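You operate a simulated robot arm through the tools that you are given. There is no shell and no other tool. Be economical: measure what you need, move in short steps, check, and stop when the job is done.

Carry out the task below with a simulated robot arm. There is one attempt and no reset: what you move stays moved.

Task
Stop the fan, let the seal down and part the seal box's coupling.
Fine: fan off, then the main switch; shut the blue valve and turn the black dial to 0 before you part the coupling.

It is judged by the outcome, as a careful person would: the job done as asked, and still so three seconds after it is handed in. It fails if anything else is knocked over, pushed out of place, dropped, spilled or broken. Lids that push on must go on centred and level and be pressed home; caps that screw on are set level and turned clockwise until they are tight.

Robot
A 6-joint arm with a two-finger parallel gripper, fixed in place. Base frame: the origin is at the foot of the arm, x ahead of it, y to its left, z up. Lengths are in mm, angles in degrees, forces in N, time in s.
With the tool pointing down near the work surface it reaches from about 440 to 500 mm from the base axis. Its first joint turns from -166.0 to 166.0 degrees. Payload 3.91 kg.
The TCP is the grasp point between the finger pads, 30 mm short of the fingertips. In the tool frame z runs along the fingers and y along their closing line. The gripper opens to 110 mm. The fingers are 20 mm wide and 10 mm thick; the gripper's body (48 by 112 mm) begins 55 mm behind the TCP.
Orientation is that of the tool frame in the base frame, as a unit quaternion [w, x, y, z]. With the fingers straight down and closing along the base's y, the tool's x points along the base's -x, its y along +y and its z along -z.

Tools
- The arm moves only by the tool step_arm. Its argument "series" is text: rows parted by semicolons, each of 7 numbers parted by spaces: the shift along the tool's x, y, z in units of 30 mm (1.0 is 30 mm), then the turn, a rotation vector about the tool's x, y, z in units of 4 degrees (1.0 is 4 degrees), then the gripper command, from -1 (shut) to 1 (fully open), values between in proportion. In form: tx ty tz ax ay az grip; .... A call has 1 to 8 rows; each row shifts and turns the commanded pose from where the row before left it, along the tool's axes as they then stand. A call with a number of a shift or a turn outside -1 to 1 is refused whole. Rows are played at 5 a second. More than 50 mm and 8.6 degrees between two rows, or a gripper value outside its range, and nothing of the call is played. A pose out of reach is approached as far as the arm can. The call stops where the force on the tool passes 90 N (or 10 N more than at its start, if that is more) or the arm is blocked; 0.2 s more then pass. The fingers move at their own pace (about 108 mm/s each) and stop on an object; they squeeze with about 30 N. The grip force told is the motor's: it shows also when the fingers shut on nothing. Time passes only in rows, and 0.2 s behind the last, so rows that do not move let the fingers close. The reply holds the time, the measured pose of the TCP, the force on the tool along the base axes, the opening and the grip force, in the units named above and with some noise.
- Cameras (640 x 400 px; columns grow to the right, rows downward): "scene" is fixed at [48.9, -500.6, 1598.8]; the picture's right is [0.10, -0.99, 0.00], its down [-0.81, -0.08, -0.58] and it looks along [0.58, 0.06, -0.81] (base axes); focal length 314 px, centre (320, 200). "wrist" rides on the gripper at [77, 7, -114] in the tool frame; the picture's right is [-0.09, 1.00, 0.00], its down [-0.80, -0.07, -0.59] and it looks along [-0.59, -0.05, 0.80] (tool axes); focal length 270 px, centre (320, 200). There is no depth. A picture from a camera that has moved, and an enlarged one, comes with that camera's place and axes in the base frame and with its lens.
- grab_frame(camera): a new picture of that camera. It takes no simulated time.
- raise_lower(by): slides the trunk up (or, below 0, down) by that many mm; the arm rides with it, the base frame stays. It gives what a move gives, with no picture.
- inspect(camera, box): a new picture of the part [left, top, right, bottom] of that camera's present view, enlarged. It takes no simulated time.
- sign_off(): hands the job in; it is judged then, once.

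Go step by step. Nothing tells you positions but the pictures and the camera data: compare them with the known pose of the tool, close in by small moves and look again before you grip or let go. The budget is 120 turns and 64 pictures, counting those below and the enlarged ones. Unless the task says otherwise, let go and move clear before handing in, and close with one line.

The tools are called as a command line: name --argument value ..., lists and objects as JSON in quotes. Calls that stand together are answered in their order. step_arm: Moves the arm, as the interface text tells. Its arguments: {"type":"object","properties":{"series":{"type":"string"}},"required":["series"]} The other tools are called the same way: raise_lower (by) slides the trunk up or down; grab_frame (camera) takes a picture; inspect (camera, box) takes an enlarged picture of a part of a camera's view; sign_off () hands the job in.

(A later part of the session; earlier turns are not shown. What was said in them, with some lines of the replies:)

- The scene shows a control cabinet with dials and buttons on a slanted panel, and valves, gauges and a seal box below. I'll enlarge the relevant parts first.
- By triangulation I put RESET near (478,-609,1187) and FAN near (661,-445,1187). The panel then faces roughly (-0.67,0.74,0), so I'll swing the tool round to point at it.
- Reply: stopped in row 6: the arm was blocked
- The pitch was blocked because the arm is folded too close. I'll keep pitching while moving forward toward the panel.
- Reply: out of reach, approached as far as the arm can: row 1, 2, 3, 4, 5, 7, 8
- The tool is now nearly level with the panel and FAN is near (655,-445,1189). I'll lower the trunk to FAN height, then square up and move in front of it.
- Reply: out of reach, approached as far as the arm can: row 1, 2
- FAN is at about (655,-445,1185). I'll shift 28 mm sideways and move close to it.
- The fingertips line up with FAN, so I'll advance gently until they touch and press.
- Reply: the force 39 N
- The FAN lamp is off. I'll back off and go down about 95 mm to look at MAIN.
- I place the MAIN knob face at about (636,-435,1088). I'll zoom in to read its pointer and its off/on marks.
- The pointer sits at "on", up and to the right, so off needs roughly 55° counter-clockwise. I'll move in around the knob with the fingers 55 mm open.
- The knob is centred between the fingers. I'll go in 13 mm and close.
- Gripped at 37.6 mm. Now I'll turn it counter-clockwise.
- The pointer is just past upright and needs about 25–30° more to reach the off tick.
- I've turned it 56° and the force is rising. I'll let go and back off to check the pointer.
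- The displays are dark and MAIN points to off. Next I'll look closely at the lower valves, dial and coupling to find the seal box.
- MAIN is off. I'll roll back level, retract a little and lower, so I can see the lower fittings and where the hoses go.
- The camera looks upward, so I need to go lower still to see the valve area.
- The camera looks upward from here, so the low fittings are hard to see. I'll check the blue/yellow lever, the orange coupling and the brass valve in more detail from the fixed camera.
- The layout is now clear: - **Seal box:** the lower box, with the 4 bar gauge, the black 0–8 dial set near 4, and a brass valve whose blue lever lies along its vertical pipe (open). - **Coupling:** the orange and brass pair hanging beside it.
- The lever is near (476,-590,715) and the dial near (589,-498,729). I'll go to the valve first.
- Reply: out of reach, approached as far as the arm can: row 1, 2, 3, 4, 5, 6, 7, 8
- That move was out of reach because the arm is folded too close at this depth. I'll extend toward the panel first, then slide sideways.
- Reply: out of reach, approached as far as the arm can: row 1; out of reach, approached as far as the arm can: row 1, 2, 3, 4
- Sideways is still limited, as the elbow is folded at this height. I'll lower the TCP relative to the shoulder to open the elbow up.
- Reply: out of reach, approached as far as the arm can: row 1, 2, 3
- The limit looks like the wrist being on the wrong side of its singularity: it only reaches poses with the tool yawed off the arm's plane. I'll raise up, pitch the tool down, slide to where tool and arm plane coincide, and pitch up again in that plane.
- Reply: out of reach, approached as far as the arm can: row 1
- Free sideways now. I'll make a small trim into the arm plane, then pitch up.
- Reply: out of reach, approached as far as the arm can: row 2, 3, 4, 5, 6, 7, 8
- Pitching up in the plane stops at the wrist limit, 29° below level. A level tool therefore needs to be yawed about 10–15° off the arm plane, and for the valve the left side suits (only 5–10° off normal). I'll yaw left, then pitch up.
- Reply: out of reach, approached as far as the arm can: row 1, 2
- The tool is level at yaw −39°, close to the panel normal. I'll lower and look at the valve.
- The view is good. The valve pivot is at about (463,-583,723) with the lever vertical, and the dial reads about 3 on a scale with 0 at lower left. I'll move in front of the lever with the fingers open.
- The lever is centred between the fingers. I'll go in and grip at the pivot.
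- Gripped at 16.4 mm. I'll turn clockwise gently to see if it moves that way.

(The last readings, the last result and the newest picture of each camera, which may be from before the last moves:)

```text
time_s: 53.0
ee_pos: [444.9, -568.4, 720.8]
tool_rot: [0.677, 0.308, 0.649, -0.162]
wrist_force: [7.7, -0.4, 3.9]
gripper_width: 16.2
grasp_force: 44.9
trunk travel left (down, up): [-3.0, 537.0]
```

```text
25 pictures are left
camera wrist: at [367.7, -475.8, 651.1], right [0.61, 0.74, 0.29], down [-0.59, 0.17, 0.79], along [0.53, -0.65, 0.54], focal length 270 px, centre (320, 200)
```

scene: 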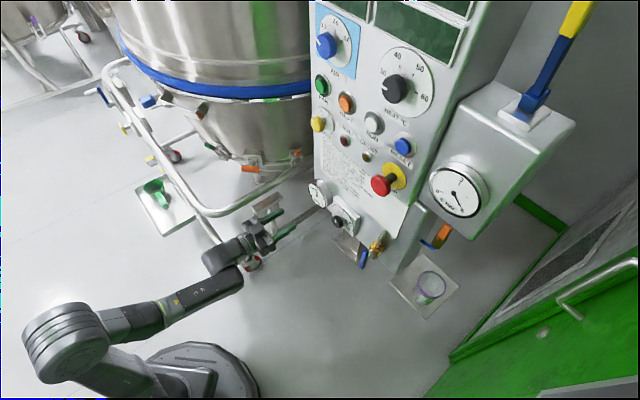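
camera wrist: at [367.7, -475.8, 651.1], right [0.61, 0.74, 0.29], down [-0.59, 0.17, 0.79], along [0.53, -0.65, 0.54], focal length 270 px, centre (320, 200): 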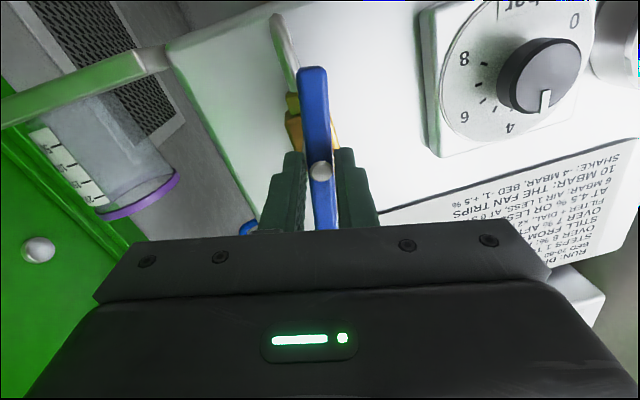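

It turns freely with the grip. Continuing clockwise.

step_arm --series "0 0 0 0 0 1 -1;0 0 0 0 0 1 -1;0 0 0 0 0 1 -1;0 0 0 0 0 1 -1;0 0 0 0 0 1 -1;0 0 0 0 0 1 -1;0 0 0 0 0 1 -1;0 0 0 0 0 1 -1"

step_arm --series "0 0 0 0 0 1 -1;0 0 0 0 0 1 -1;0 0 0 0 0 1 -1;0 0 0 0 0 1 -1;0 0 0 0 0 1 -1;0 0 0 0 0 1 -1;0 0 0 0 0 1 -1;0 0 0 0 0 0 -1"

grab_frame --camera "wrist"

```text
time_s: 54.8
ee_pos: [446.3, -566.2, 722.9]
tool_rot: [0.695, 0.474, 0.539, 0.032]
wrist_force: [18.3, 25.0, 9.7]
gripper_width: 15.8
grasp_force: 43.9
trunk travel left (down, up): [-3.0, 537.0]
```

```text
time_s: 56.6
ee_pos: [445.9, -566.0, 724.2]
tool_rot: [0.668, 0.589, 0.408, 0.199]
wrist_force: [21.6, 22.9, 17.7]
gripper_width: 15.6
grasp_force: 44.9
trunk travel left (down, up): [-3.0, 537.0]
```

```text
24 pictures are left
camera wrist: at [402.5, -434.2, 710.1], right [0.16, 0.16, 0.97], down [-0.95, -0.24, 0.2], along [0.27, -0.96, 0.11], focal length 270 px, centre (320, 200)
```

wrist: 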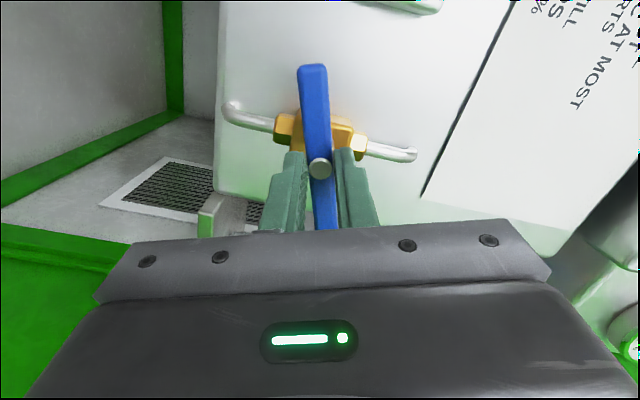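

The lever is at about 72°. I'll turn the remaining 18°, watching the force.

step_arm --series "0 0 0 0 0 1 -1;0 0 0 0 0 1 -1;0 0 0 0 0 1 -1;0 0 0 0 0 1 -1;0 0 0 0 0 .6 -1;0 0 0 0 0 0 -1"

grab_frame --camera "wrist"

```text
time_s: 58.0
ee_pos: [446.3, -567.1, 726.8]
tool_rot: [0.628, 0.647, 0.308, 0.304]
wrist_force: [22.7, 13.8, 29.9]
gripper_width: 15.9
grasp_force: 45.2
trunk travel left (down, up): [-3.0, 537.0]
```

```text
23 pictures are left
camera wrist: at [403.8, -433.3, 735.3], right [-0.04, -0.09, 1.0], down [-0.97, -0.25, -0.06], along [0.26, -0.96, -0.08], focal length 270 px, centre (320, 200)
```

wrist: 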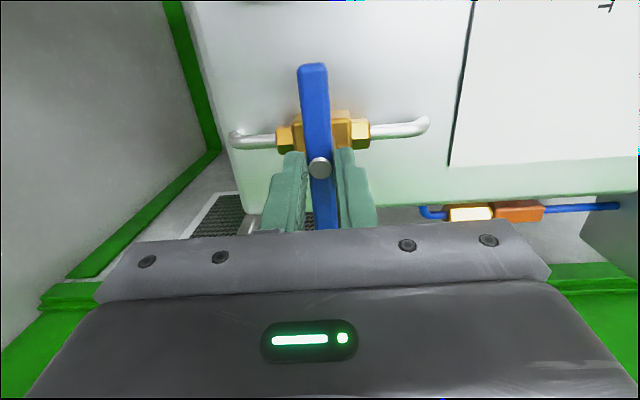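

The lever is now square across the pipe, so the valve is shut. I'll release, back off and verify.

step_arm --series "0 0 0 0 0 0 -.3;0 0 0 0 0 0 -.3;0 0 -.5 0 0 0 -.3;0 0 -.9 0 0 0 -.3;0 0 -.9 0 0 0 -.3;0 0 0 0 0 0 -.3"

grab_frame --camera "wrist"

```text
time_s: 59.4
ee_pos: [391.0, -524.7, 723.2]
tool_rot: [0.626, 0.649, 0.309, 0.302]
wrist_force: [0.1, 0.4, 0.0]
gripper_width: 38.5
grasp_force: 0.0
trunk travel left (down, up): [-3.0, 537.0]
```

```text
22 pictures are left
camera wrist: at [348.0, -391.5, 733.7], right [-0.03, -0.09, 0.99], down [-0.97, -0.25, -0.06], along [0.25, -0.96, -0.08], focal length 270 px, centre (320, 200)
```

wrist: 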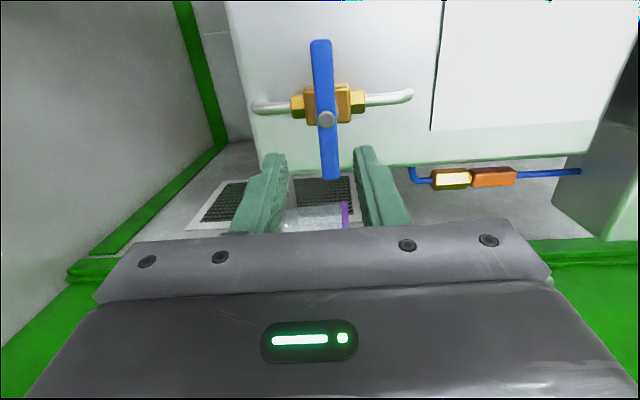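

The valve lever is square to its pipe, so it is shut. From this view the coupling stands vertically near (462,-764), with brass at z≈883 and orange at z≈945. For the dial I need the other wrist side, so I'll roll back to level first.

step_arm --series "0 0 0 0 0 -1 -.3;0 0 0 0 0 -1 -.3;0 0 0 0 0 -1 -.3;0 0 0 0 0 -1 -.3;0 0 0 0 0 -1 -.3;0 0 0 0 0 -1 -.3;0 0 0 0 0 -1 -.3;0 0 0 0 0 -1 -.3"

step_arm --series "0 0 0 0 0 -1 -.3;0 0 0 0 0 -1 -.3;0 0 0 0 0 -1 -.3;0 0 0 0 0 -1 -.3;0 0 0 0 0 -1 -.3;0 0 0 0 0 -1 -.3;0 0 0 0 0 -1 -.3;0 0 0 0 0 -1 -.3"

step_arm --series "0 0 0 0 0 -1 -.3;0 0 0 0 0 -1 -.3;0 0 0 0 0 -1 -.3;0 0 0 0 0 -1 -.3;0 0 0 0 0 -1 -.3;0 0 0 0 0 -1 -.3;0 0 0 0 0 -.5 -.3"

raise_lower --by 100

```text
time_s: 61.2
ee_pos: [391.1, -525.5, 723.9]
tool_rot: [0.686, 0.54, 0.475, 0.116]
wrist_force: [-0.2, -0.1, 0.4]
gripper_width: 38.4
grasp_force: 0.2
trunk travel left (down, up): [-3.0, 537.0]
```

```text
time_s: 63.0
ee_pos: [391.1, -526.0, 723.1]
tool_rot: [0.691, 0.389, 0.605, -0.076]
wrist_force: [-0.1, -0.1, 0.2]
gripper_width: 38.3
grasp_force: 0.0
trunk travel left (down, up): [-3.0, 537.0]
```

```text
time_s: 64.6
ee_pos: [390.8, -526.3, 723.7]
tool_rot: [0.657, 0.241, 0.676, -0.23]
wrist_force: [-0.7, 0.1, 0.7]
gripper_width: 38.3
grasp_force: 0.0
trunk travel left (down, up): [-3.0, 537.0]
```

```text
time_s: 65.9
ee_pos: [390.8, -525.5, 823.7]
tool_rot: [0.657, 0.241, 0.677, -0.229]
wrist_force: [0.0, -0.7, -0.2]
gripper_width: 38.5
grasp_force: 0.0
trunk travel left (down, up): [-103.0, 437.0]
```

Now I'll pitch down, move across to the dial's side, yaw, and pitch up again on the other wrist side.

step_arm --series "0 0 0 0 1 0 -.3;0 0 0 0 1 0 -.3;0 0 0 0 1 0 -.3;0 0 0 0 1 0 -.3;0 0 0 0 1 0 -.3;0 0 0 0 1 0 -.3;0 0 0 0 1 0 -.3;0 0 0 0 1 0 -.3"

step_arm --series "0 0 0 0 1 0 -.3;0 0 0 0 1 0 -.3;0 0 0 0 1 0 -.3;0 0 0 0 1 0 -.3;0 0 0 0 1 0 -.3;0 0 0 0 1 0 -.3;0 0 0 0 1 0 -.3;0 0 0 0 0 0 -.3"

step_arm --series "-.236 .92 .137 0 0 0 -.3;-.236 .92 .137 0 0 0 -.3;-.236 .92 .137 0 0 0 -.3;-.236 .92 .137 0 0 0 -.3;-.236 .92 .137 .4 0 .7 -.3;-.236 .92 .137 .4 0 .7 -.3;0 0 0 .4 0 .7 -.3;0 0 0 .4 0 .7 -.3"

```text
time_s: 67.7
ee_pos: [390.4, -526.1, 825.4]
tool_rot: [0.444, 0.296, 0.832, -0.154]
wrist_force: [0.7, 0.5, 0.9]
gripper_width: 38.7
grasp_force: 0.0
trunk travel left (down, up): [-103.0, 437.0]
```

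```text
time_s: 69.5
ee_pos: [390.9, -525.5, 823.4]
tool_rot: [0.231, 0.325, 0.914, -0.077]
wrist_force: [-1.3, -0.2, -0.4]
gripper_width: 38.4
grasp_force: 0.0
trunk travel left (down, up): [-103.0, 437.0]
```

```text
time_s: 71.3
ee_pos: [534.5, -428.9, 824.2]
tool_rot: [0.219, 0.424, 0.873, -0.105]
wrist_force: [-1.3, 1.0, -0.1]
gripper_width: 38.6
grasp_force: 0.0
trunk travel left (down, up): [-103.0, 437.0]
```

step_arm --series "0 0 0 0 -1 0 -.3;0 0 0 0 -1 0 -.3;0 0 0 0 -1 0 -.3;0 0 0 0 -1 0 -.3;0 0 0 0 -1 0 -.3;0 0 0 0 -1 0 -.3;0 0 0 0 -1 0 -.3;0 0 0 0 -1 0 -.3"

step_arm --series "0 0 0 0 -1 0 -.1;0 0 0 0 -1 0 -.1;0 0 0 0 -1 0 -.1;0 0 0 0 -1 0 -.1;0 0 0 0 -1 0 -.1;0 0 0 0 -1 0 -.1;0 0 0 0 -1 0 -.1;0 0 0 0 -.5 0 -.1"

raise_lower --by -95

grab_frame --camera "wrist"

```text
time_s: 73.1
ee_pos: [533.8, -431.4, 826.4]
tool_rot: [0.439, 0.383, 0.784, -0.215]
wrist_force: [0.4, 0.7, -0.6]
gripper_width: 38.5
grasp_force: 0.0
out of reach, approached as far as the arm can: row 8
trunk travel left (down, up): [-103.0, 437.0]
```

```text
time_s: 74.9
ee_pos: [536.2, -437.6, 838.6]
tool_rot: [0.597, 0.332, 0.665, -0.304]
wrist_force: [-0.3, -0.1, -0.4]
gripper_width: 49.9
grasp_force: 0.1
out of reach, approached as far as the arm can: row 1, 2, 3
trunk travel left (down, up): [-103.0, 437.0]
```

```text
time_s: 76.2
ee_pos: [535.5, -436.7, 743.4]
tool_rot: [0.595, 0.333, 0.665, -0.304]
wrist_force: [-0.1, -0.3, 1.1]
gripper_width: 49.3
grasp_force: 0.0
trunk travel left (down, up): [-8.0, 532.0]
```

```text
21 pictures are left
camera wrist: at [466.6, -333.6, 678.8], right [0.81, 0.59, 0.08], down [-0.35, 0.37, 0.86], along [0.47, -0.72, 0.5], focal length 270 px, centre (320, 200)
```

wrist: 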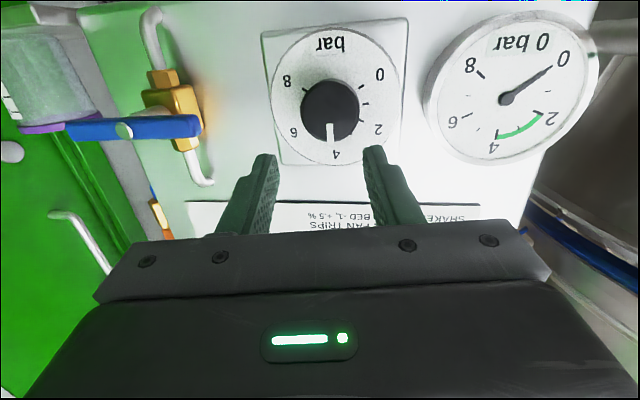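

The seal gauge has fallen to 0 with the valve shut. The dial pointer is at 4, so it needs about 125–130° counter-clockwise to reach 0. I'll line up on the knob.

raise_lower --by -7.5

step_arm --series "0 .32 .4 0 -.7 0 0;.18 0 .36 0 -.7 0 0;.18 0 0 0 0 0 0;0 0 0 0 0 0 0"

grab_frame --camera "wrist"

```text
time_s: 76.8
ee_pos: [535.6, -437.5, 734.8]
tool_rot: [0.596, 0.332, 0.665, -0.303]
wrist_force: [0.7, -0.3, 0.0]
gripper_width: 49.5
grasp_force: 0.3
trunk travel left (down, up): [-1.0, 540.0]
```

```text
time_s: 77.8
ee_pos: [558.6, -447.4, 724.2]
tool_rot: [0.625, 0.321, 0.635, -0.323]
wrist_force: [-0.5, 0.7, 0.8]
gripper_width: 55.0
grasp_force: 0.2
out of reach, approached as far as the arm can: row 3
trunk travel left (down, up): [-1.0, 540.0]
```

```text
20 pictures are left
camera wrist: at [495.1, -348.7, 648.3], right [0.81, 0.58, 0.08], down [-0.4, 0.44, 0.81], along [0.44, -0.68, 0.58], focal length 270 px, centre (320, 200)
```

wrist: 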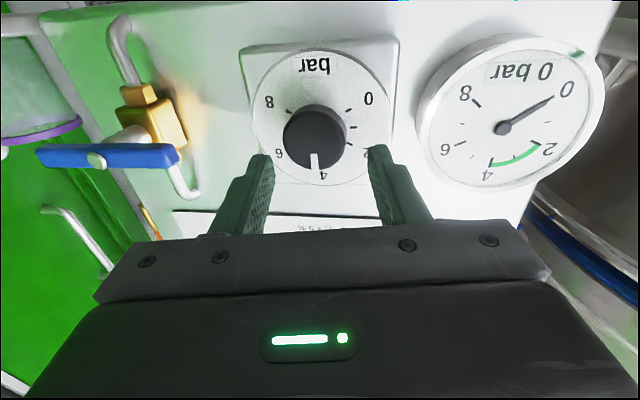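

Aligned, with the knob face at about (590,-497,724). I'll advance 41 mm and grip.

step_arm --series "0 -.04 .5 0 0 0 0;0 0 .5 0 0 0 0;0 0 .37 0 0 0 0;0 0 0 0 0 0 0;0 0 0 0 0 0 -1;0 0 0 0 0 0 -1"

step_arm --series "0 0 0 0 0 -1 -1;0 0 0 0 0 -1 -1;0 0 0 0 0 -1 -1;0 0 0 0 0 -1 -1;0 0 0 0 0 -1 -1;0 0 0 0 0 -1 -1"

grab_frame --camera "wrist"

```text
time_s: 79.2
ee_pos: [580.6, -484.4, 723.2]
tool_rot: [0.625, 0.324, 0.633, -0.323]
wrist_force: [-28.2, -12.4, -2.5]
gripper_width: 45.0
grasp_force: 44.9
trunk travel left (down, up): [-1.0, 540.0]
```

```text
time_s: 80.6
ee_pos: [580.3, -484.0, 724.7]
tool_rot: [0.544, 0.183, 0.687, -0.446]
wrist_force: [-30.4, -20.7, -4.6]
gripper_width: 44.8
grasp_force: 45.1
trunk travel left (down, up): [-1.0, 540.0]
```

```text
19 pictures are left
camera wrist: at [491.6, -403.2, 652.7], right [0.76, 0.55, -0.33], down [-0.13, 0.63, 0.77], along [0.63, -0.54, 0.55], focal length 270 px, centre (320, 200)
```

wrist: 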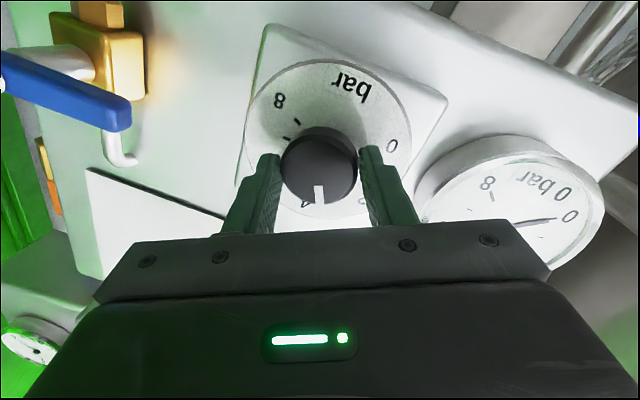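

The knob turns with the grip, with a small side load. I'll trim 2 mm sideways and keep turning.

step_arm --series ".027 -.06 0 0 0 -1 -1;0 0 0 0 0 -1 -1;0 0 0 0 0 -1 -1;0 0 0 0 0 -1 -1;0 0 0 0 0 -1 -1;0 0 0 0 0 -1 -1;0 0 0 0 0 -1 -1;0 0 0 0 0 -1 -1"

step_arm --series "0 0 0 0 0 -1 -1;0 0 0 0 0 -1 -1;0 0 0 0 0 -1 -1;0 0 0 0 0 -1 -1;0 0 0 0 0 -1 -1;0 0 0 0 0 -1 -1;0 0 0 0 0 -1 -1;0 0 0 0 0 -1 -1"

grab_frame --camera "wrist"

```text
time_s: 82.4
ee_pos: [581.5, -482.7, 726.3]
tool_rot: [0.402, -0.013, 0.71, -0.578]
wrist_force: [-24.4, -21.1, 4.6]
gripper_width: 44.3
grasp_force: 45.0
out of reach, approached as far as the arm can: row 1
trunk travel left (down, up): [-1.0, 540.0]
```

```text
time_s: 84.2
ee_pos: [583.0, -480.5, 725.9]
tool_rot: [0.227, -0.211, 0.679, -0.666]
wrist_force: [-19.1, -12.8, 2.0]
gripper_width: 43.8
grasp_force: 45.4
trunk travel left (down, up): [-1.0, 540.0]
```

```text
18 pictures are left
camera wrist: at [452.5, -431.3, 717.1], right [0.09, 0.08, -0.99], down [0.3, 0.95, 0.1], along [0.95, -0.3, 0.06], focal length 270 px, centre (320, 200)
```

wrist: 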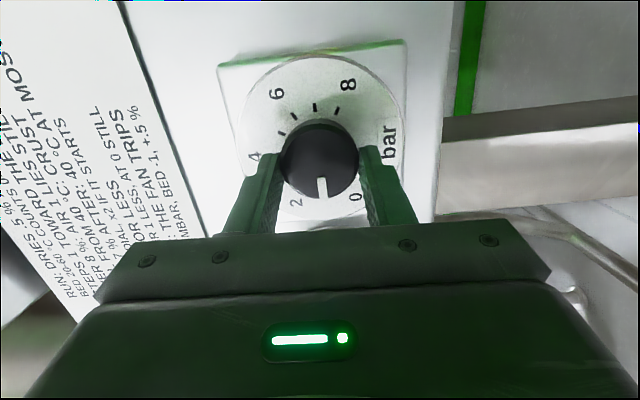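

The pointer is now at about 1. Turning further.

step_arm --series "0 0 0 0 0 -1 -1;0 0 0 0 0 -1 -1;0 0 0 0 0 -1 -1;0 0 0 0 0 -1 -1;0 0 0 0 0 -1 -1;0 0 0 0 0 -1 -1;0 0 0 0 0 -1 -1;0 0 0 0 0 -1 -1"

inspect --camera "wrist" --box '[210, 40, 430, 230]'

```text
time_s: 86.0
ee_pos: [585.1, -479.6, 722.1]
tool_rot: [-0.034, 0.391, -0.596, 0.701]
wrist_force: [-6.8, -10.8, -11.9]
gripper_width: 44.4
grasp_force: 44.4
trunk travel left (down, up): [-1.0, 540.0]
```

```text
2.11 times, centred on (320, 135) of wrist
camera zoom: at [459.5, -427.4, 757.1], right [-0.36, -0.24, -0.9], down [0.23, 0.91, -0.34], along [0.91, -0.33, -0.27], focal length 569 px, centre (320, 337)
```

zoom: 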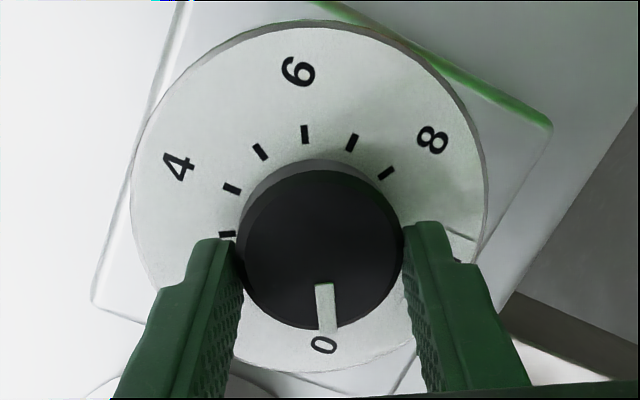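

Pointer is on 0. I'll release, back off and check.

step_arm --series "0 0 0 0 0 0 .1;0 0 0 0 0 0 .1;0 0 -.5 0 0 0 .1;0 0 -.8 0 0 0 .1;0 0 -.5 0 0 0 .1;0 0 0 0 0 0 .1"

inspect --camera "wrist" --box '[240, 40, 400, 180]'

```text
time_s: 87.4
ee_pos: [552.7, -437.5, 725.7]
tool_rot: [-0.034, 0.389, -0.596, 0.702]
wrist_force: [0.2, -1.3, -0.4]
gripper_width: 60.7
grasp_force: 0.1
trunk travel left (down, up): [-1.0, 540.0]
```

```text
2.86 times, centred on (320, 110) of wrist
camera zoom: at [426.7, -383.9, 759.7], right [-0.35, -0.24, -0.9], down [0.24, 0.91, -0.34], along [0.91, -0.33, -0.26], focal length 772 px, centre (320, 457)
```

zoom: 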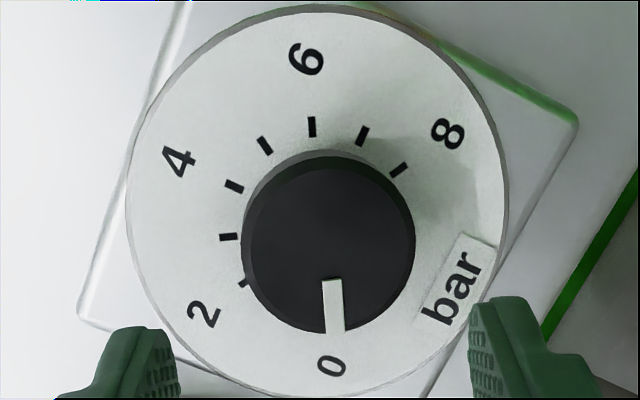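

Dial set to 0 and the gauge is at 0. Now for the coupling. I'll roll back level, then rise using the arm so the forearm flattens.

step_arm --series "0 0 0 0 0 1 -.3;0 0 0 0 0 1 -.3;0 0 0 0 0 1 -.3;0 0 0 0 0 1 -.3;0 0 0 0 0 1 -.3;0 0 0 0 0 1 -.3;0 0 0 0 0 1 -.3;0 0 0 0 0 1 -.3"

step_arm --series "0 0 0 0 0 1 -.3;0 0 0 0 0 1 -.3;0 0 0 0 0 1 -.3;0 0 0 0 0 1 -.3;0 0 0 0 0 1 -.3;0 0 0 0 0 1 -.3;0 0 0 0 0 1 -.3;0 0 0 0 0 1 -.3"

step_arm --series "0 0 0 0 0 1 -.3;0 0 0 0 0 1 -.3;0 0 0 0 0 1 -.3;0 0 0 0 0 1 -.3;0 0 0 0 0 1 -.3;0 0 0 0 0 1 -.3;0 0 0 0 0 1 -.3;0 0 0 0 0 1 -.3"

step_arm --series "0 0 0 0 0 1 -.3;0 0 0 0 0 1 -.3;0 0 0 0 0 1 -.3;0 0 0 0 0 1 -.3;0 0 0 0 0 1 -.3;0 0 0 0 0 1 -.3;0 0 0 0 0 0 -.3"

step_arm --series "-.9 0 0 0 0 0 -.3;-.9 0 0 0 0 0 -.3;-.9 0 0 0 0 0 -.3;-.9 0 0 0 0 0 -.3;-.9 0 0 0 0 0 -.3;-.9 0 0 0 0 0 -.3;0 0 0 0 0 0 -.3"

```text
time_s: 89.2
ee_pos: [551.9, -436.2, 725.2]
tool_rot: [0.227, -0.21, 0.679, -0.666]
wrist_force: [0.2, 0.3, -0.5]
gripper_width: 38.5
grasp_force: 0.0
trunk travel left (down, up): [-1.0, 540.0]
```

```text
time_s: 91.0
ee_pos: [551.9, -436.1, 725.4]
tool_rot: [0.402, -0.015, 0.71, -0.578]
wrist_force: [0.6, -0.6, 0.1]
gripper_width: 38.8
grasp_force: 0.0
trunk travel left (down, up): [-1.0, 540.0]
```

```text
time_s: 92.8
ee_pos: [551.7, -436.9, 725.9]
tool_rot: [0.545, 0.181, 0.687, -0.444]
wrist_force: [-0.5, 0.3, -0.1]
gripper_width: 38.4
grasp_force: 0.1
trunk travel left (down, up): [-1.0, 540.0]
```

```text
time_s: 94.4
ee_pos: [551.2, -435.9, 725.2]
tool_rot: [0.626, 0.32, 0.635, -0.322]
wrist_force: [0.5, -0.5, 0.1]
gripper_width: 38.8
grasp_force: 0.1
trunk travel left (down, up): [-1.0, 540.0]
```

```text
time_s: 96.0
ee_pos: [552.6, -437.1, 887.1]
tool_rot: [0.628, 0.316, 0.636, -0.319]
wrist_force: [-0.3, 0.3, 0.1]
gripper_width: 38.6
grasp_force: 0.1
trunk travel left (down, up): [-1.0, 540.0]
```

Now I'll extend a bit and try the sideways slide at this height.

step_arm --series "0 0 .9 0 0 0 -.3;0 -.7 .6 0 0 0 -.3;0 -.9 .3 0 0 0 -.3;0 -.9 .3 0 0 0 -.3;0 -.9 .3 0 0 0 -.3;0 0 0 0 0 0 -.3"

```text
time_s: 97.4
ee_pos: [536.4, -539.3, 899.8]
tool_rot: [0.611, 0.336, 0.634, -0.334]
wrist_force: [0.2, 0.9, -0.4]
gripper_width: 38.7
grasp_force: 0.0
out of reach, approached as far as the arm can: row 4, 5
trunk travel left (down, up): [-1.0, 540.0]
```

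Still on the same wrist limit, so I'll pitch down, cross over and pitch up again, ending in front of the coupling.

step_arm --series "0 0 0 0 1 0 -.3;0 0 0 0 1 0 -.3;0 0 0 0 1 0 -.3;0 0 0 0 1 0 -.3;0 0 0 0 1 0 -.3;0 0 0 0 1 0 -.3;0 0 0 0 1 0 -.3;0 0 0 0 1 0 -.3"

step_arm --series "0 0 0 0 1 0 -.3;0 0 0 0 1 0 -.3;0 0 0 0 1 0 -.3;-.16 -.967 .168 0 0 0 -.3;-.16 -.967 .168 0 0 0 -.3;-.16 -.967 .168 0 0 0 -.3;-.16 -.967 .168 0 0 0 -.3;-.16 -.967 .168 0 0 0 -.3"

step_arm --series "-.16 -.967 .168 0 0 0 -.3;-.16 -.967 .168 0 0 0 -.3;0 0 0 -.81 0 -.78 -.3;0 0 0 -.81 0 -.78 -.3;0 0 0 0 0 0 -.3"

grab_frame --camera "wrist"

```text
time_s: 99.2
ee_pos: [525.4, -551.1, 924.1]
tool_rot: [0.498, 0.407, 0.706, -0.297]
wrist_force: [0.2, 0.1, -1.3]
gripper_width: 38.5
grasp_force: 0.0
out of reach, approached as far as the arm can: row 1, 3, 4, 5, 6
trunk travel left (down, up): [-1.0, 540.0]
```

```text
time_s: 101.0
ee_pos: [414.7, -652.7, 934.5]
tool_rot: [0.421, 0.436, 0.754, -0.254]
wrist_force: [0.6, 0.7, 0.5]
gripper_width: 38.4
grasp_force: 0.0
trunk travel left (down, up): [-1.0, 540.0]
```

```text
time_s: 102.2
ee_pos: [370.9, -692.5, 937.7]
tool_rot: [0.431, 0.369, 0.79, -0.231]
wrist_force: [-0.4, 0.2, -0.2]
gripper_width: 38.7
grasp_force: 0.0
trunk travel left (down, up): [-1.0, 540.0]
```

```text
15 pictures are left
camera wrist: at [289.5, -577.9, 931.7], right [0.81, 0.58, 0.03], down [-0.07, 0.06, 1.0], along [0.58, -0.81, 0.09], focal length 270 px, centre (320, 200)
```

wrist: 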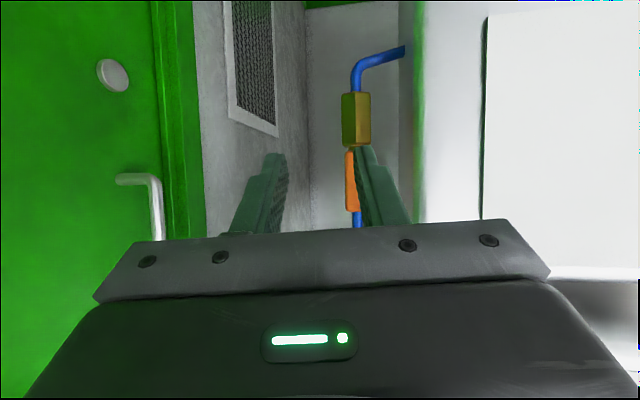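

I can see the coupling clearly: the brass hex spans z≈857–905, there is a narrow neck at 908, and orange sits above. I'll zoom to see its make.

inspect --camera "wrist" --box '[300, 30, 430, 240]'

```text
1.90 times, centred on (365, 135) of wrist
camera zoom: at [289.5, -577.9, 931.7], right [0.81, 0.58, 0.03], down [-0.07, 0.06, 1.0], along [0.58, -0.81, 0.09], focal length 515 px, centre (234, 324)
```

zoom: 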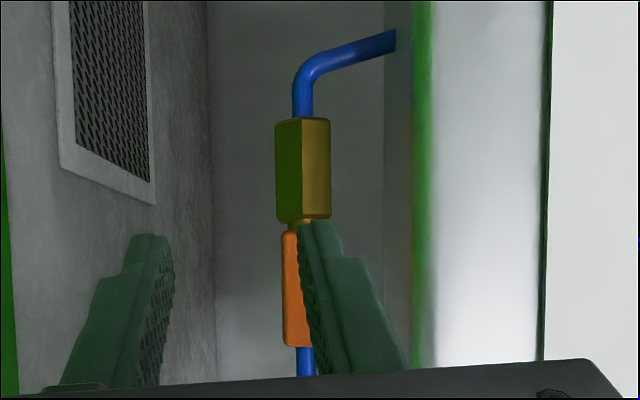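

The brass block is held to the seal box by its pipe, and the orange plug hangs on the hose from the supply box above. The plug should therefore pull upward off the brass. I'll level the tool first.

step_arm --series "0 0 0 0 -1 .4 -.3;0 0 0 0 -1 .4 -.3;0 0 0 -.3 -1 0 -.3;0 0 0 -.3 -1 0 -.3;0 0 0 -.3 -1 0 -.3;0 0 0 -.3 -1 0 -.3;0 0 0 0 -1 0 -.3;0 0 0 0 -.8 0 -.3"

grab_frame --camera "wrist"

```text
time_s: 104.0
ee_pos: [370.5, -691.7, 938.2]
tool_rot: [0.647, 0.299, 0.641, -0.285]
wrist_force: [-0.1, 1.0, -0.1]
gripper_width: 38.6
grasp_force: 0.1
trunk travel left (down, up): [-1.0, 540.0]
```

```text
13 pictures are left
camera wrist: at [300.6, -598.2, 860.9], right [0.75, 0.66, 0.11], down [-0.46, 0.39, 0.8], along [0.48, -0.65, 0.59], focal length 270 px, centre (320, 200)
```

wrist: 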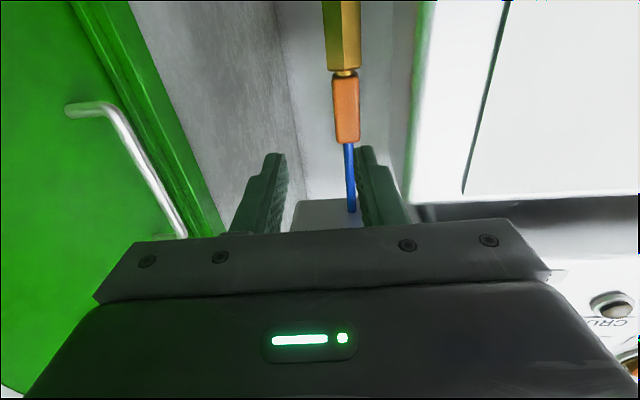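

Orange centre is at about (458,-758,940) and about 23 mm wide. I'll shift sideways 22 mm and advance part way.

step_arm --series "-.05 .73 .2 0 0 0 -.3;0 0 .8 0 0 0 -.3;0 0 .9 0 0 0 -.3;0 0 0 0 0 0 -.3"

grab_frame --camera "wrist"

```text
time_s: 105.0
ee_pos: [424.2, -721.5, 940.8]
tool_rot: [0.647, 0.299, 0.641, -0.284]
wrist_force: [-0.1, -0.1, 0.2]
gripper_width: 38.4
grasp_force: 0.0
trunk travel left (down, up): [-1.0, 540.0]
```

```text
12 pictures are left
camera wrist: at [354.1, -627.1, 863.8], right [0.75, 0.66, 0.11], down [-0.46, 0.39, 0.8], along [0.48, -0.65, 0.59], focal length 270 px, centre (320, 200)
```

wrist: 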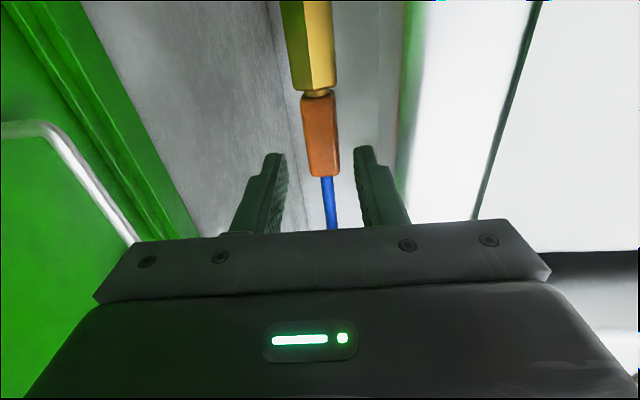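

Centred. I'll advance 30 mm and close on the orange body.

step_arm --series "0 0 .5 0 0 0 -.3;0 0 .5 0 0 0 -.3;0 0 0 0 0 0 -.3;0 0 0 0 0 0 -1;0 0 0 0 0 0 -1"

grab_frame --camera "wrist"

```text
time_s: 106.2
ee_pos: [445.4, -743.4, 939.9]
tool_rot: [0.647, 0.298, 0.642, -0.284]
wrist_force: [2.9, 1.5, 1.0]
gripper_width: 22.6
grasp_force: 45.1
trunk travel left (down, up): [-1.0, 540.0]
```

```text
11 pictures are left
camera wrist: at [374.5, -648.9, 863.2], right [0.75, 0.66, 0.11], down [-0.46, 0.39, 0.8], along [0.48, -0.65, 0.59], focal length 270 px, centre (320, 200)
```

wrist: 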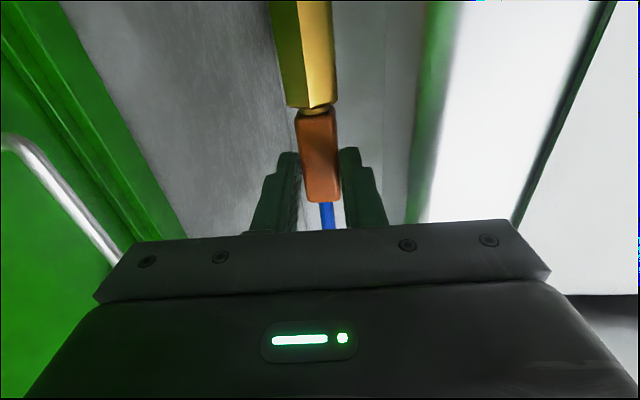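

Gripped at 22.6 mm. I'll pull straight up gently in small steps.

step_arm --series "-.15 0 0 0 0 0 -1;-.15 0 0 0 0 0 -1;-.15 0 0 0 0 0 -1;-.15 0 0 0 0 0 -1;0 0 0 0 0 0 -1"

grab_frame --camera "wrist"

```text
time_s: 107.4
ee_pos: [444.4, -742.3, 958.5]
tool_rot: [0.648, 0.298, 0.642, -0.283]
wrist_force: [3.1, 9.6, -2.8]
gripper_width: 22.6
grasp_force: 44.6
trunk travel left (down, up): [-1.0, 540.0]
```

```text
10 pictures are left
camera wrist: at [374.6, -649.0, 881.5], right [0.75, 0.66, 0.11], down [-0.46, 0.39, 0.8], along [0.48, -0.65, 0.59], focal length 270 px, centre (320, 200)
```

wrist: 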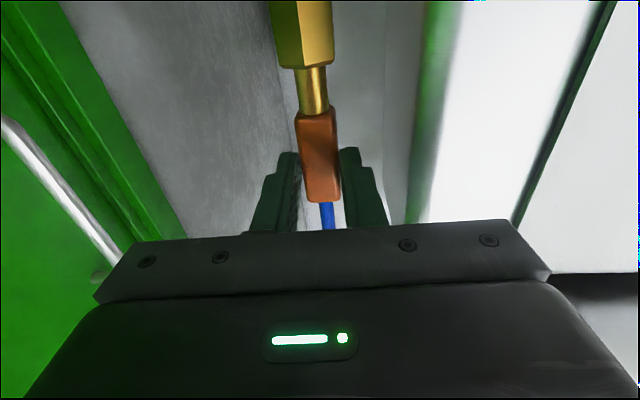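

It is sliding off, and 18 mm of the brass nipple now shows. Continuing up.

step_arm --series "-.2 0 0 0 0 0 -1;-.2 0 0 0 0 0 -1;-.2 0 0 0 0 0 -1;-.2 0 0 0 0 0 -1;-.2 0 0 0 0 0 -1;0 0 0 0 0 0 -1"

grab_frame --camera "wrist"

```text
time_s: 108.8
ee_pos: [447.6, -744.6, 982.4]
tool_rot: [0.644, 0.299, 0.645, -0.282]
wrist_force: [-0.7, 34.0, -30.7]
gripper_width: 23.0
grasp_force: 44.6
trunk travel left (down, up): [-1.0, 540.0]
```

```text
9 pictures are left
camera wrist: at [375.0, -649.9, 906.8], right [0.75, 0.66, 0.11], down [-0.45, 0.38, 0.81], along [0.49, -0.65, 0.58], focal length 270 px, centre (320, 200)
```

wrist: 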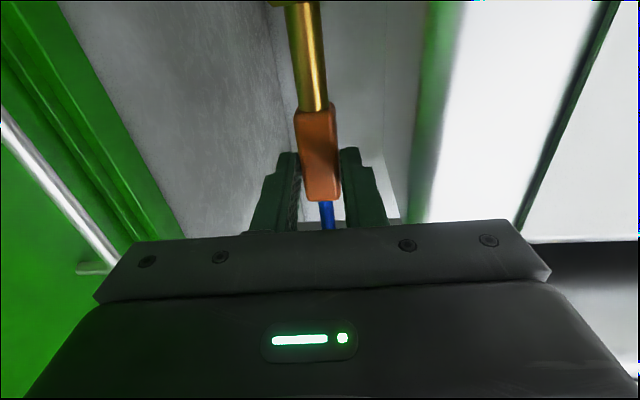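

It has risen 42 mm, but the force has jumped to about 45 N. I'll check for contact from the scene camera before going on.

inspect --camera "scene" --box '[330, 120, 530, 280]'

```text
2.50 times, centred on (430, 200) of scene
camera zoom: at [48.9, -500.6, 1598.8], right [0.1, -0.99, 0.0], down [-0.81, -0.08, -0.58], along [0.58, 0.06, -0.81], focal length 784 px, centre (45, 200)
```

zoom: 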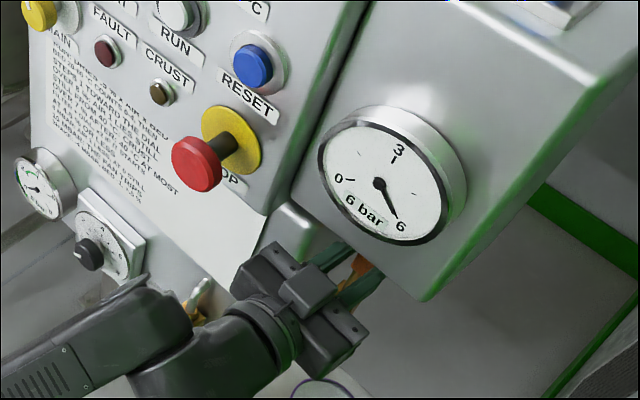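

inspect --camera "wrist" --box '[240, 0, 420, 235]'

```text
1.70 times, centred on (330, 118) of wrist
camera zoom: at [375.0, -649.9, 906.8], right [0.75, 0.66, 0.11], down [-0.45, 0.38, 0.81], along [0.49, -0.65, 0.58], focal length 460 px, centre (303, 340)
```

zoom: 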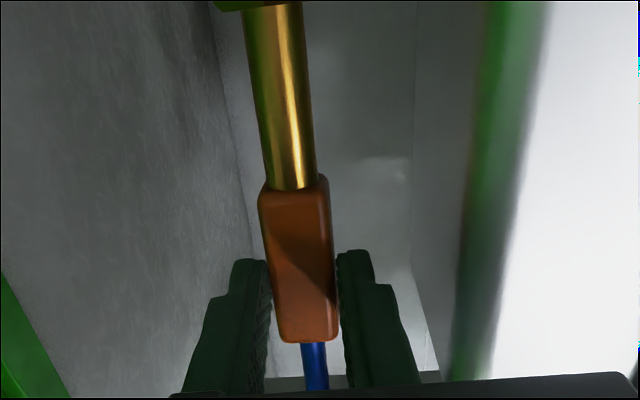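

The nipple is still just inside the orange plug, and the block on top of my hand is probably touching the underside of the supply box. I'll ease down a little and pitch the hand's rear down about the grip, then lift again.

step_arm --series ".2 0 0 0 0 0 -1;0 0 0 0 -.7 0 -1;0 0 0 0 -.7 0 -1;0 0 0 0 -.7 0 -1;0 0 0 0 -.7 0 -1;0 0 0 0 0 0 -1"

```text
time_s: 110.2
ee_pos: [446.1, -743.8, 980.2]
tool_rot: [0.706, 0.269, 0.576, -0.311]
wrist_force: [12.0, 9.4, -12.8]
gripper_width: 22.7
grasp_force: 45.7
trunk travel left (down, up): [-1.0, 540.0]
```

step_arm --series "-.163 0 .032 0 0 0 -1;-.163 0 .032 0 0 0 -1;-.163 0 .032 0 0 0 -1;0 0 0 0 0 0 -1"

grab_frame --camera "wrist"

```text
time_s: 111.2
ee_pos: [447.8, -745.1, 989.9]
tool_rot: [0.704, 0.271, 0.579, -0.309]
wrist_force: [7.6, 22.6, -37.1]
gripper_width: 22.8
grasp_force: 44.6
trunk travel left (down, up): [-1.0, 540.0]
```

```text
6 pictures are left
camera wrist: at [388.1, -663.9, 893.3], right [0.73, 0.67, 0.11], down [-0.55, 0.49, 0.68], along [0.4, -0.56, 0.73], focal length 270 px, centre (320, 200)
```

wrist: 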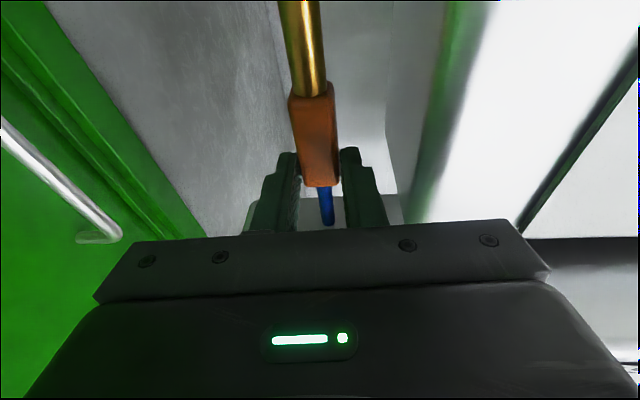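

I'll pitch a further 8° without lifting to see whether the force drops. If it does, it's hand contact; if not, it's the hose.

step_arm --series "0 0 0 0 -.7 0 -1;0 0 0 0 -.7 0 -1;0 0 0 0 -.7 0 -1;0 0 0 0 0 0 -1"

```text
time_s: 112.2
ee_pos: [446.5, -745.2, 993.4]
tool_rot: [0.745, 0.246, 0.525, -0.33]
wrist_force: [17.3, 10.6, -25.9]
gripper_width: 22.5
grasp_force: 45.0
trunk travel left (down, up): [-1.0, 540.0]
```

The force dropped and the grip rose, so it is hand contact. More pitch, then lift.

step_arm --series "0 0 0 0 -.8 0 -1;0 0 0 0 -.8 0 -1;0 0 0 0 -.8 0 -1;-.12 0 .055 0 0 0 -1;-.12 0 .055 0 0 0 -1;0 0 0 0 0 0 -1"

```text
time_s: 113.6
ee_pos: [446.5, -744.5, 998.8]
tool_rot: [0.785, 0.219, 0.462, -0.349]
wrist_force: [14.5, 23.2, -37.3]
gripper_width: 22.8
grasp_force: 44.7
trunk travel left (down, up): [-1.0, 540.0]
```

inspect --camera "wrist" --box '[220, 0, 420, 240]'

```text
1.67 times, centred on (320, 120) of wrist
camera zoom: at [411.2, -688.7, 875.6], right [0.72, 0.69, 0.1], down [-0.66, 0.63, 0.42], along [0.23, -0.37, 0.9], focal length 450 px, centre (320, 333)
```

zoom: 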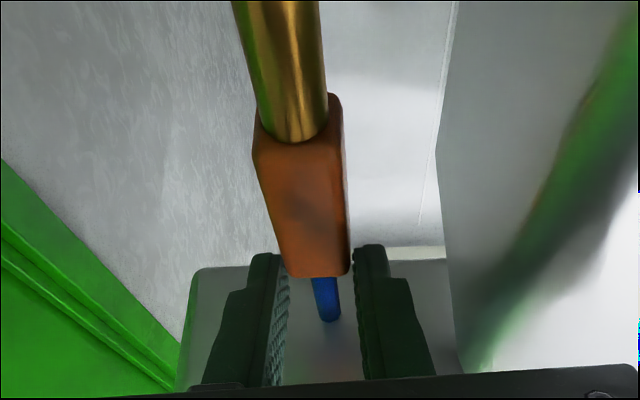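

By geometry the nipple tip is at z≈950 and the plug's bottom is at about 971, so it looks free. I'll move it sideways, away from the box and in small steps, and see.

step_arm --series "0 -.2 0 0 0 0 -1;0 -.2 0 0 0 0 -1;0 -.3 0 0 0 0 -1;0 0 0 0 0 0 -1"

grab_frame --camera "wrist"

```text
time_s: 114.6
ee_pos: [446.9, -746.0, 1005.1]
tool_rot: [0.792, 0.207, 0.461, -0.344]
wrist_force: [49.8, 58.3, -27.3]
gripper_width: 21.8
grasp_force: 45.1
trunk travel left (down, up): [-1.0, 540.0]
```

```text
4 pictures are left
camera wrist: at [409.5, -692.7, 881.9], right [0.7, 0.71, 0.09], down [-0.67, 0.62, 0.41], along [0.23, -0.34, 0.91], focal length 270 px, centre (320, 200)
```

wrist: 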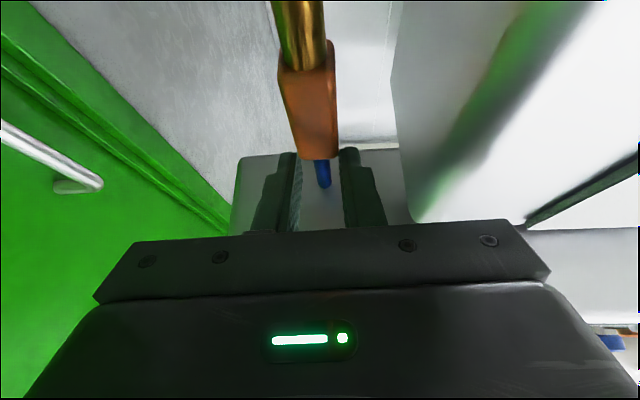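

The plug didn't move sideways and is slipping in the grip. It seems to have hit the end of its upward travel, about 42 mm out, and is guided there. I'll undo the sideways push and relax the height.

step_arm --series "0 .3 0 0 0 0 -1;0 .3 0 0 0 0 -1;0 .1 0 0 0 0 -1;.1 0 -.05 0 0 0 -1;0 0 0 0 0 0 -1"

```text
time_s: 115.8
ee_pos: [445.9, -744.7, 1000.5]
tool_rot: [0.787, 0.217, 0.459, -0.35]
wrist_force: [28.7, -4.9, 2.6]
gripper_width: 21.7
grasp_force: 45.6
trunk travel left (down, up): [-1.0, 540.0]
```

Now I'll open the fingers and see whether the plug stays up.

step_arm --series "0 0 0 0 0 0 -.4;0 0 0 0 0 0 -.3;0 0 0 0 0 0 -.3;0 0 0 0 0 0 -.3"

grab_frame --camera "wrist"

```text
time_s: 116.8
ee_pos: [443.4, -744.6, 1000.5]
tool_rot: [0.787, 0.219, 0.457, -0.351]
wrist_force: [-0.1, -0.4, -0.3]
gripper_width: 38.5
grasp_force: 0.0
trunk travel left (down, up): [-1.0, 540.0]
```

```text
3 pictures are left
camera wrist: at [407.6, -689.3, 877.9], right [0.72, 0.69, 0.1], down [-0.66, 0.63, 0.41], along [0.22, -0.36, 0.91], focal length 270 px, centre (320, 200)
```

wrist: 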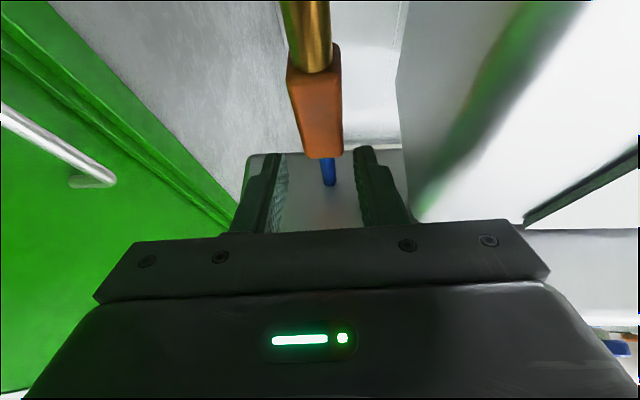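

The plug stays up by itself when released, and the forces are zero. I'll regrip it lower at mid-body and pull once more to the end of its travel, to be sure it is fully out.

step_arm --series ".5 0 -.25 0 0 0 -.3;.45 0 -.23 0 0 0 -.3;0 0 .1 0 0 0 -.3;0 0 0 0 0 0 -1;0 0 0 0 0 0 -1;0 0 0 0 0 0 -1"

step_arm --series "-.15 0 .075 0 0 0 -1;-.15 0 .075 0 0 0 -1;0 0 0 0 0 0 -1"

step_arm --series "-.09 0 .045 0 0 0 -1;-.09 0 .045 0 0 0 -1;0 0 0 0 0 0 -1"

```text
time_s: 118.2
ee_pos: [447.6, -744.6, 971.6]
tool_rot: [0.788, 0.217, 0.458, -0.349]
wrist_force: [2.4, 7.9, -1.2]
gripper_width: 22.6
grasp_force: 44.7
trunk travel left (down, up): [-1.0, 540.0]
```

```text
time_s: 119.0
ee_pos: [450.0, -746.5, 975.9]
tool_rot: [0.786, 0.218, 0.461, -0.349]
wrist_force: [4.8, 26.4, -36.0]
gripper_width: 23.1
grasp_force: 45.1
trunk travel left (down, up): [-1.0, 540.0]
```

```text
time_s: 119.8
ee_pos: [450.2, -748.4, 979.1]
tool_rot: [0.786, 0.219, 0.461, -0.349]
wrist_force: [16.5, 21.5, -36.7]
gripper_width: 22.9
grasp_force: 44.7
trunk travel left (down, up): [-1.0, 540.0]
```

It stops hard at its upper end of travel, so it is fully drawn off. I'll release, back away and check.

step_arm --series "0 0 0 0 0 0 -.3;0 0 0 0 0 0 -.3;0 0 -.5 0 0 0 -.3;0 0 -.9 0 0 0 -.3;0 0 -.9 0 0 0 -.3;0 0 -.9 0 0 0 -.3;0 0 -.6 0 0 0 -.3;0 0 0 0 0 0 -.3"

grab_frame --camera "wrist"

```text
time_s: 121.6
ee_pos: [380.1, -669.4, 932.8]
tool_rot: [0.788, 0.217, 0.458, -0.349]
wrist_force: [-0.4, -0.5, 0.2]
gripper_width: 38.2
grasp_force: 0.0
trunk travel left (down, up): [-1.0, 540.0]
```

```text
2 pictures are left
camera wrist: at [344.8, -614.8, 809.1], right [0.72, 0.69, 0.1], down [-0.66, 0.63, 0.41], along [0.22, -0.36, 0.91], focal length 270 px, centre (320, 200)
```

wrist: 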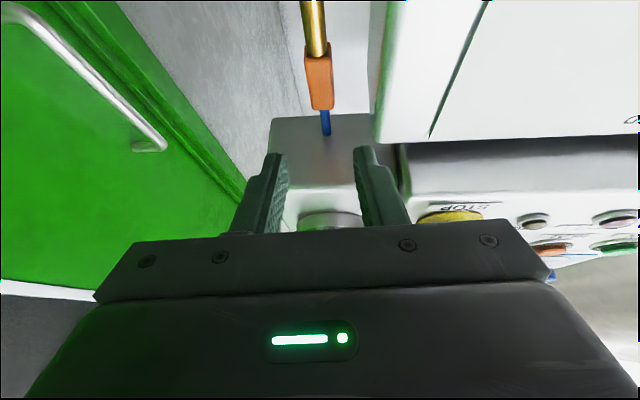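

The plug stays drawn off. One last look over the whole scene.

inspect --camera "scene" --box '[290, 60, 500, 310]'

```text
1.60 times, centred on (395, 185) of scene
camera zoom: at [48.9, -500.6, 1598.8], right [0.1, -0.99, 0.0], down [-0.81, -0.08, -0.58], along [0.58, 0.06, -0.81], focal length 502 px, centre (200, 224)
```

zoom: 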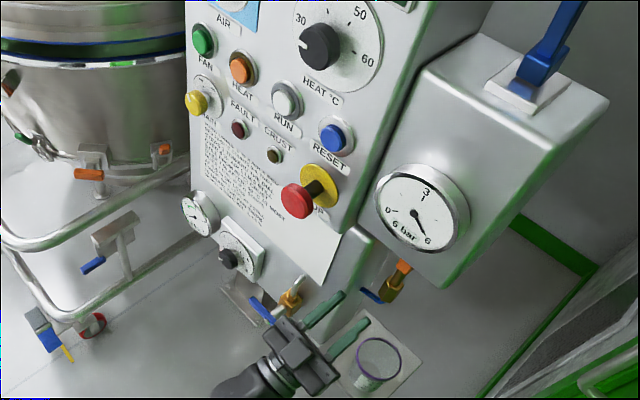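

FAN and MAIN are off, the valve is shut, the dial is at 0, the coupling is drawn apart and the gripper is clear. Nothing else has been disturbed, so I'm handing in.

sign_off

```text
The job is handed in.
```

I stopped the fan and turned the main switch off. I then shut the blue valve, which dropped the seal gauge to 0, set the black dial to 0, and pulled the coupling apart to its upper stop, where it stayed; the brass nipple may not be fully clear of the orange plug.
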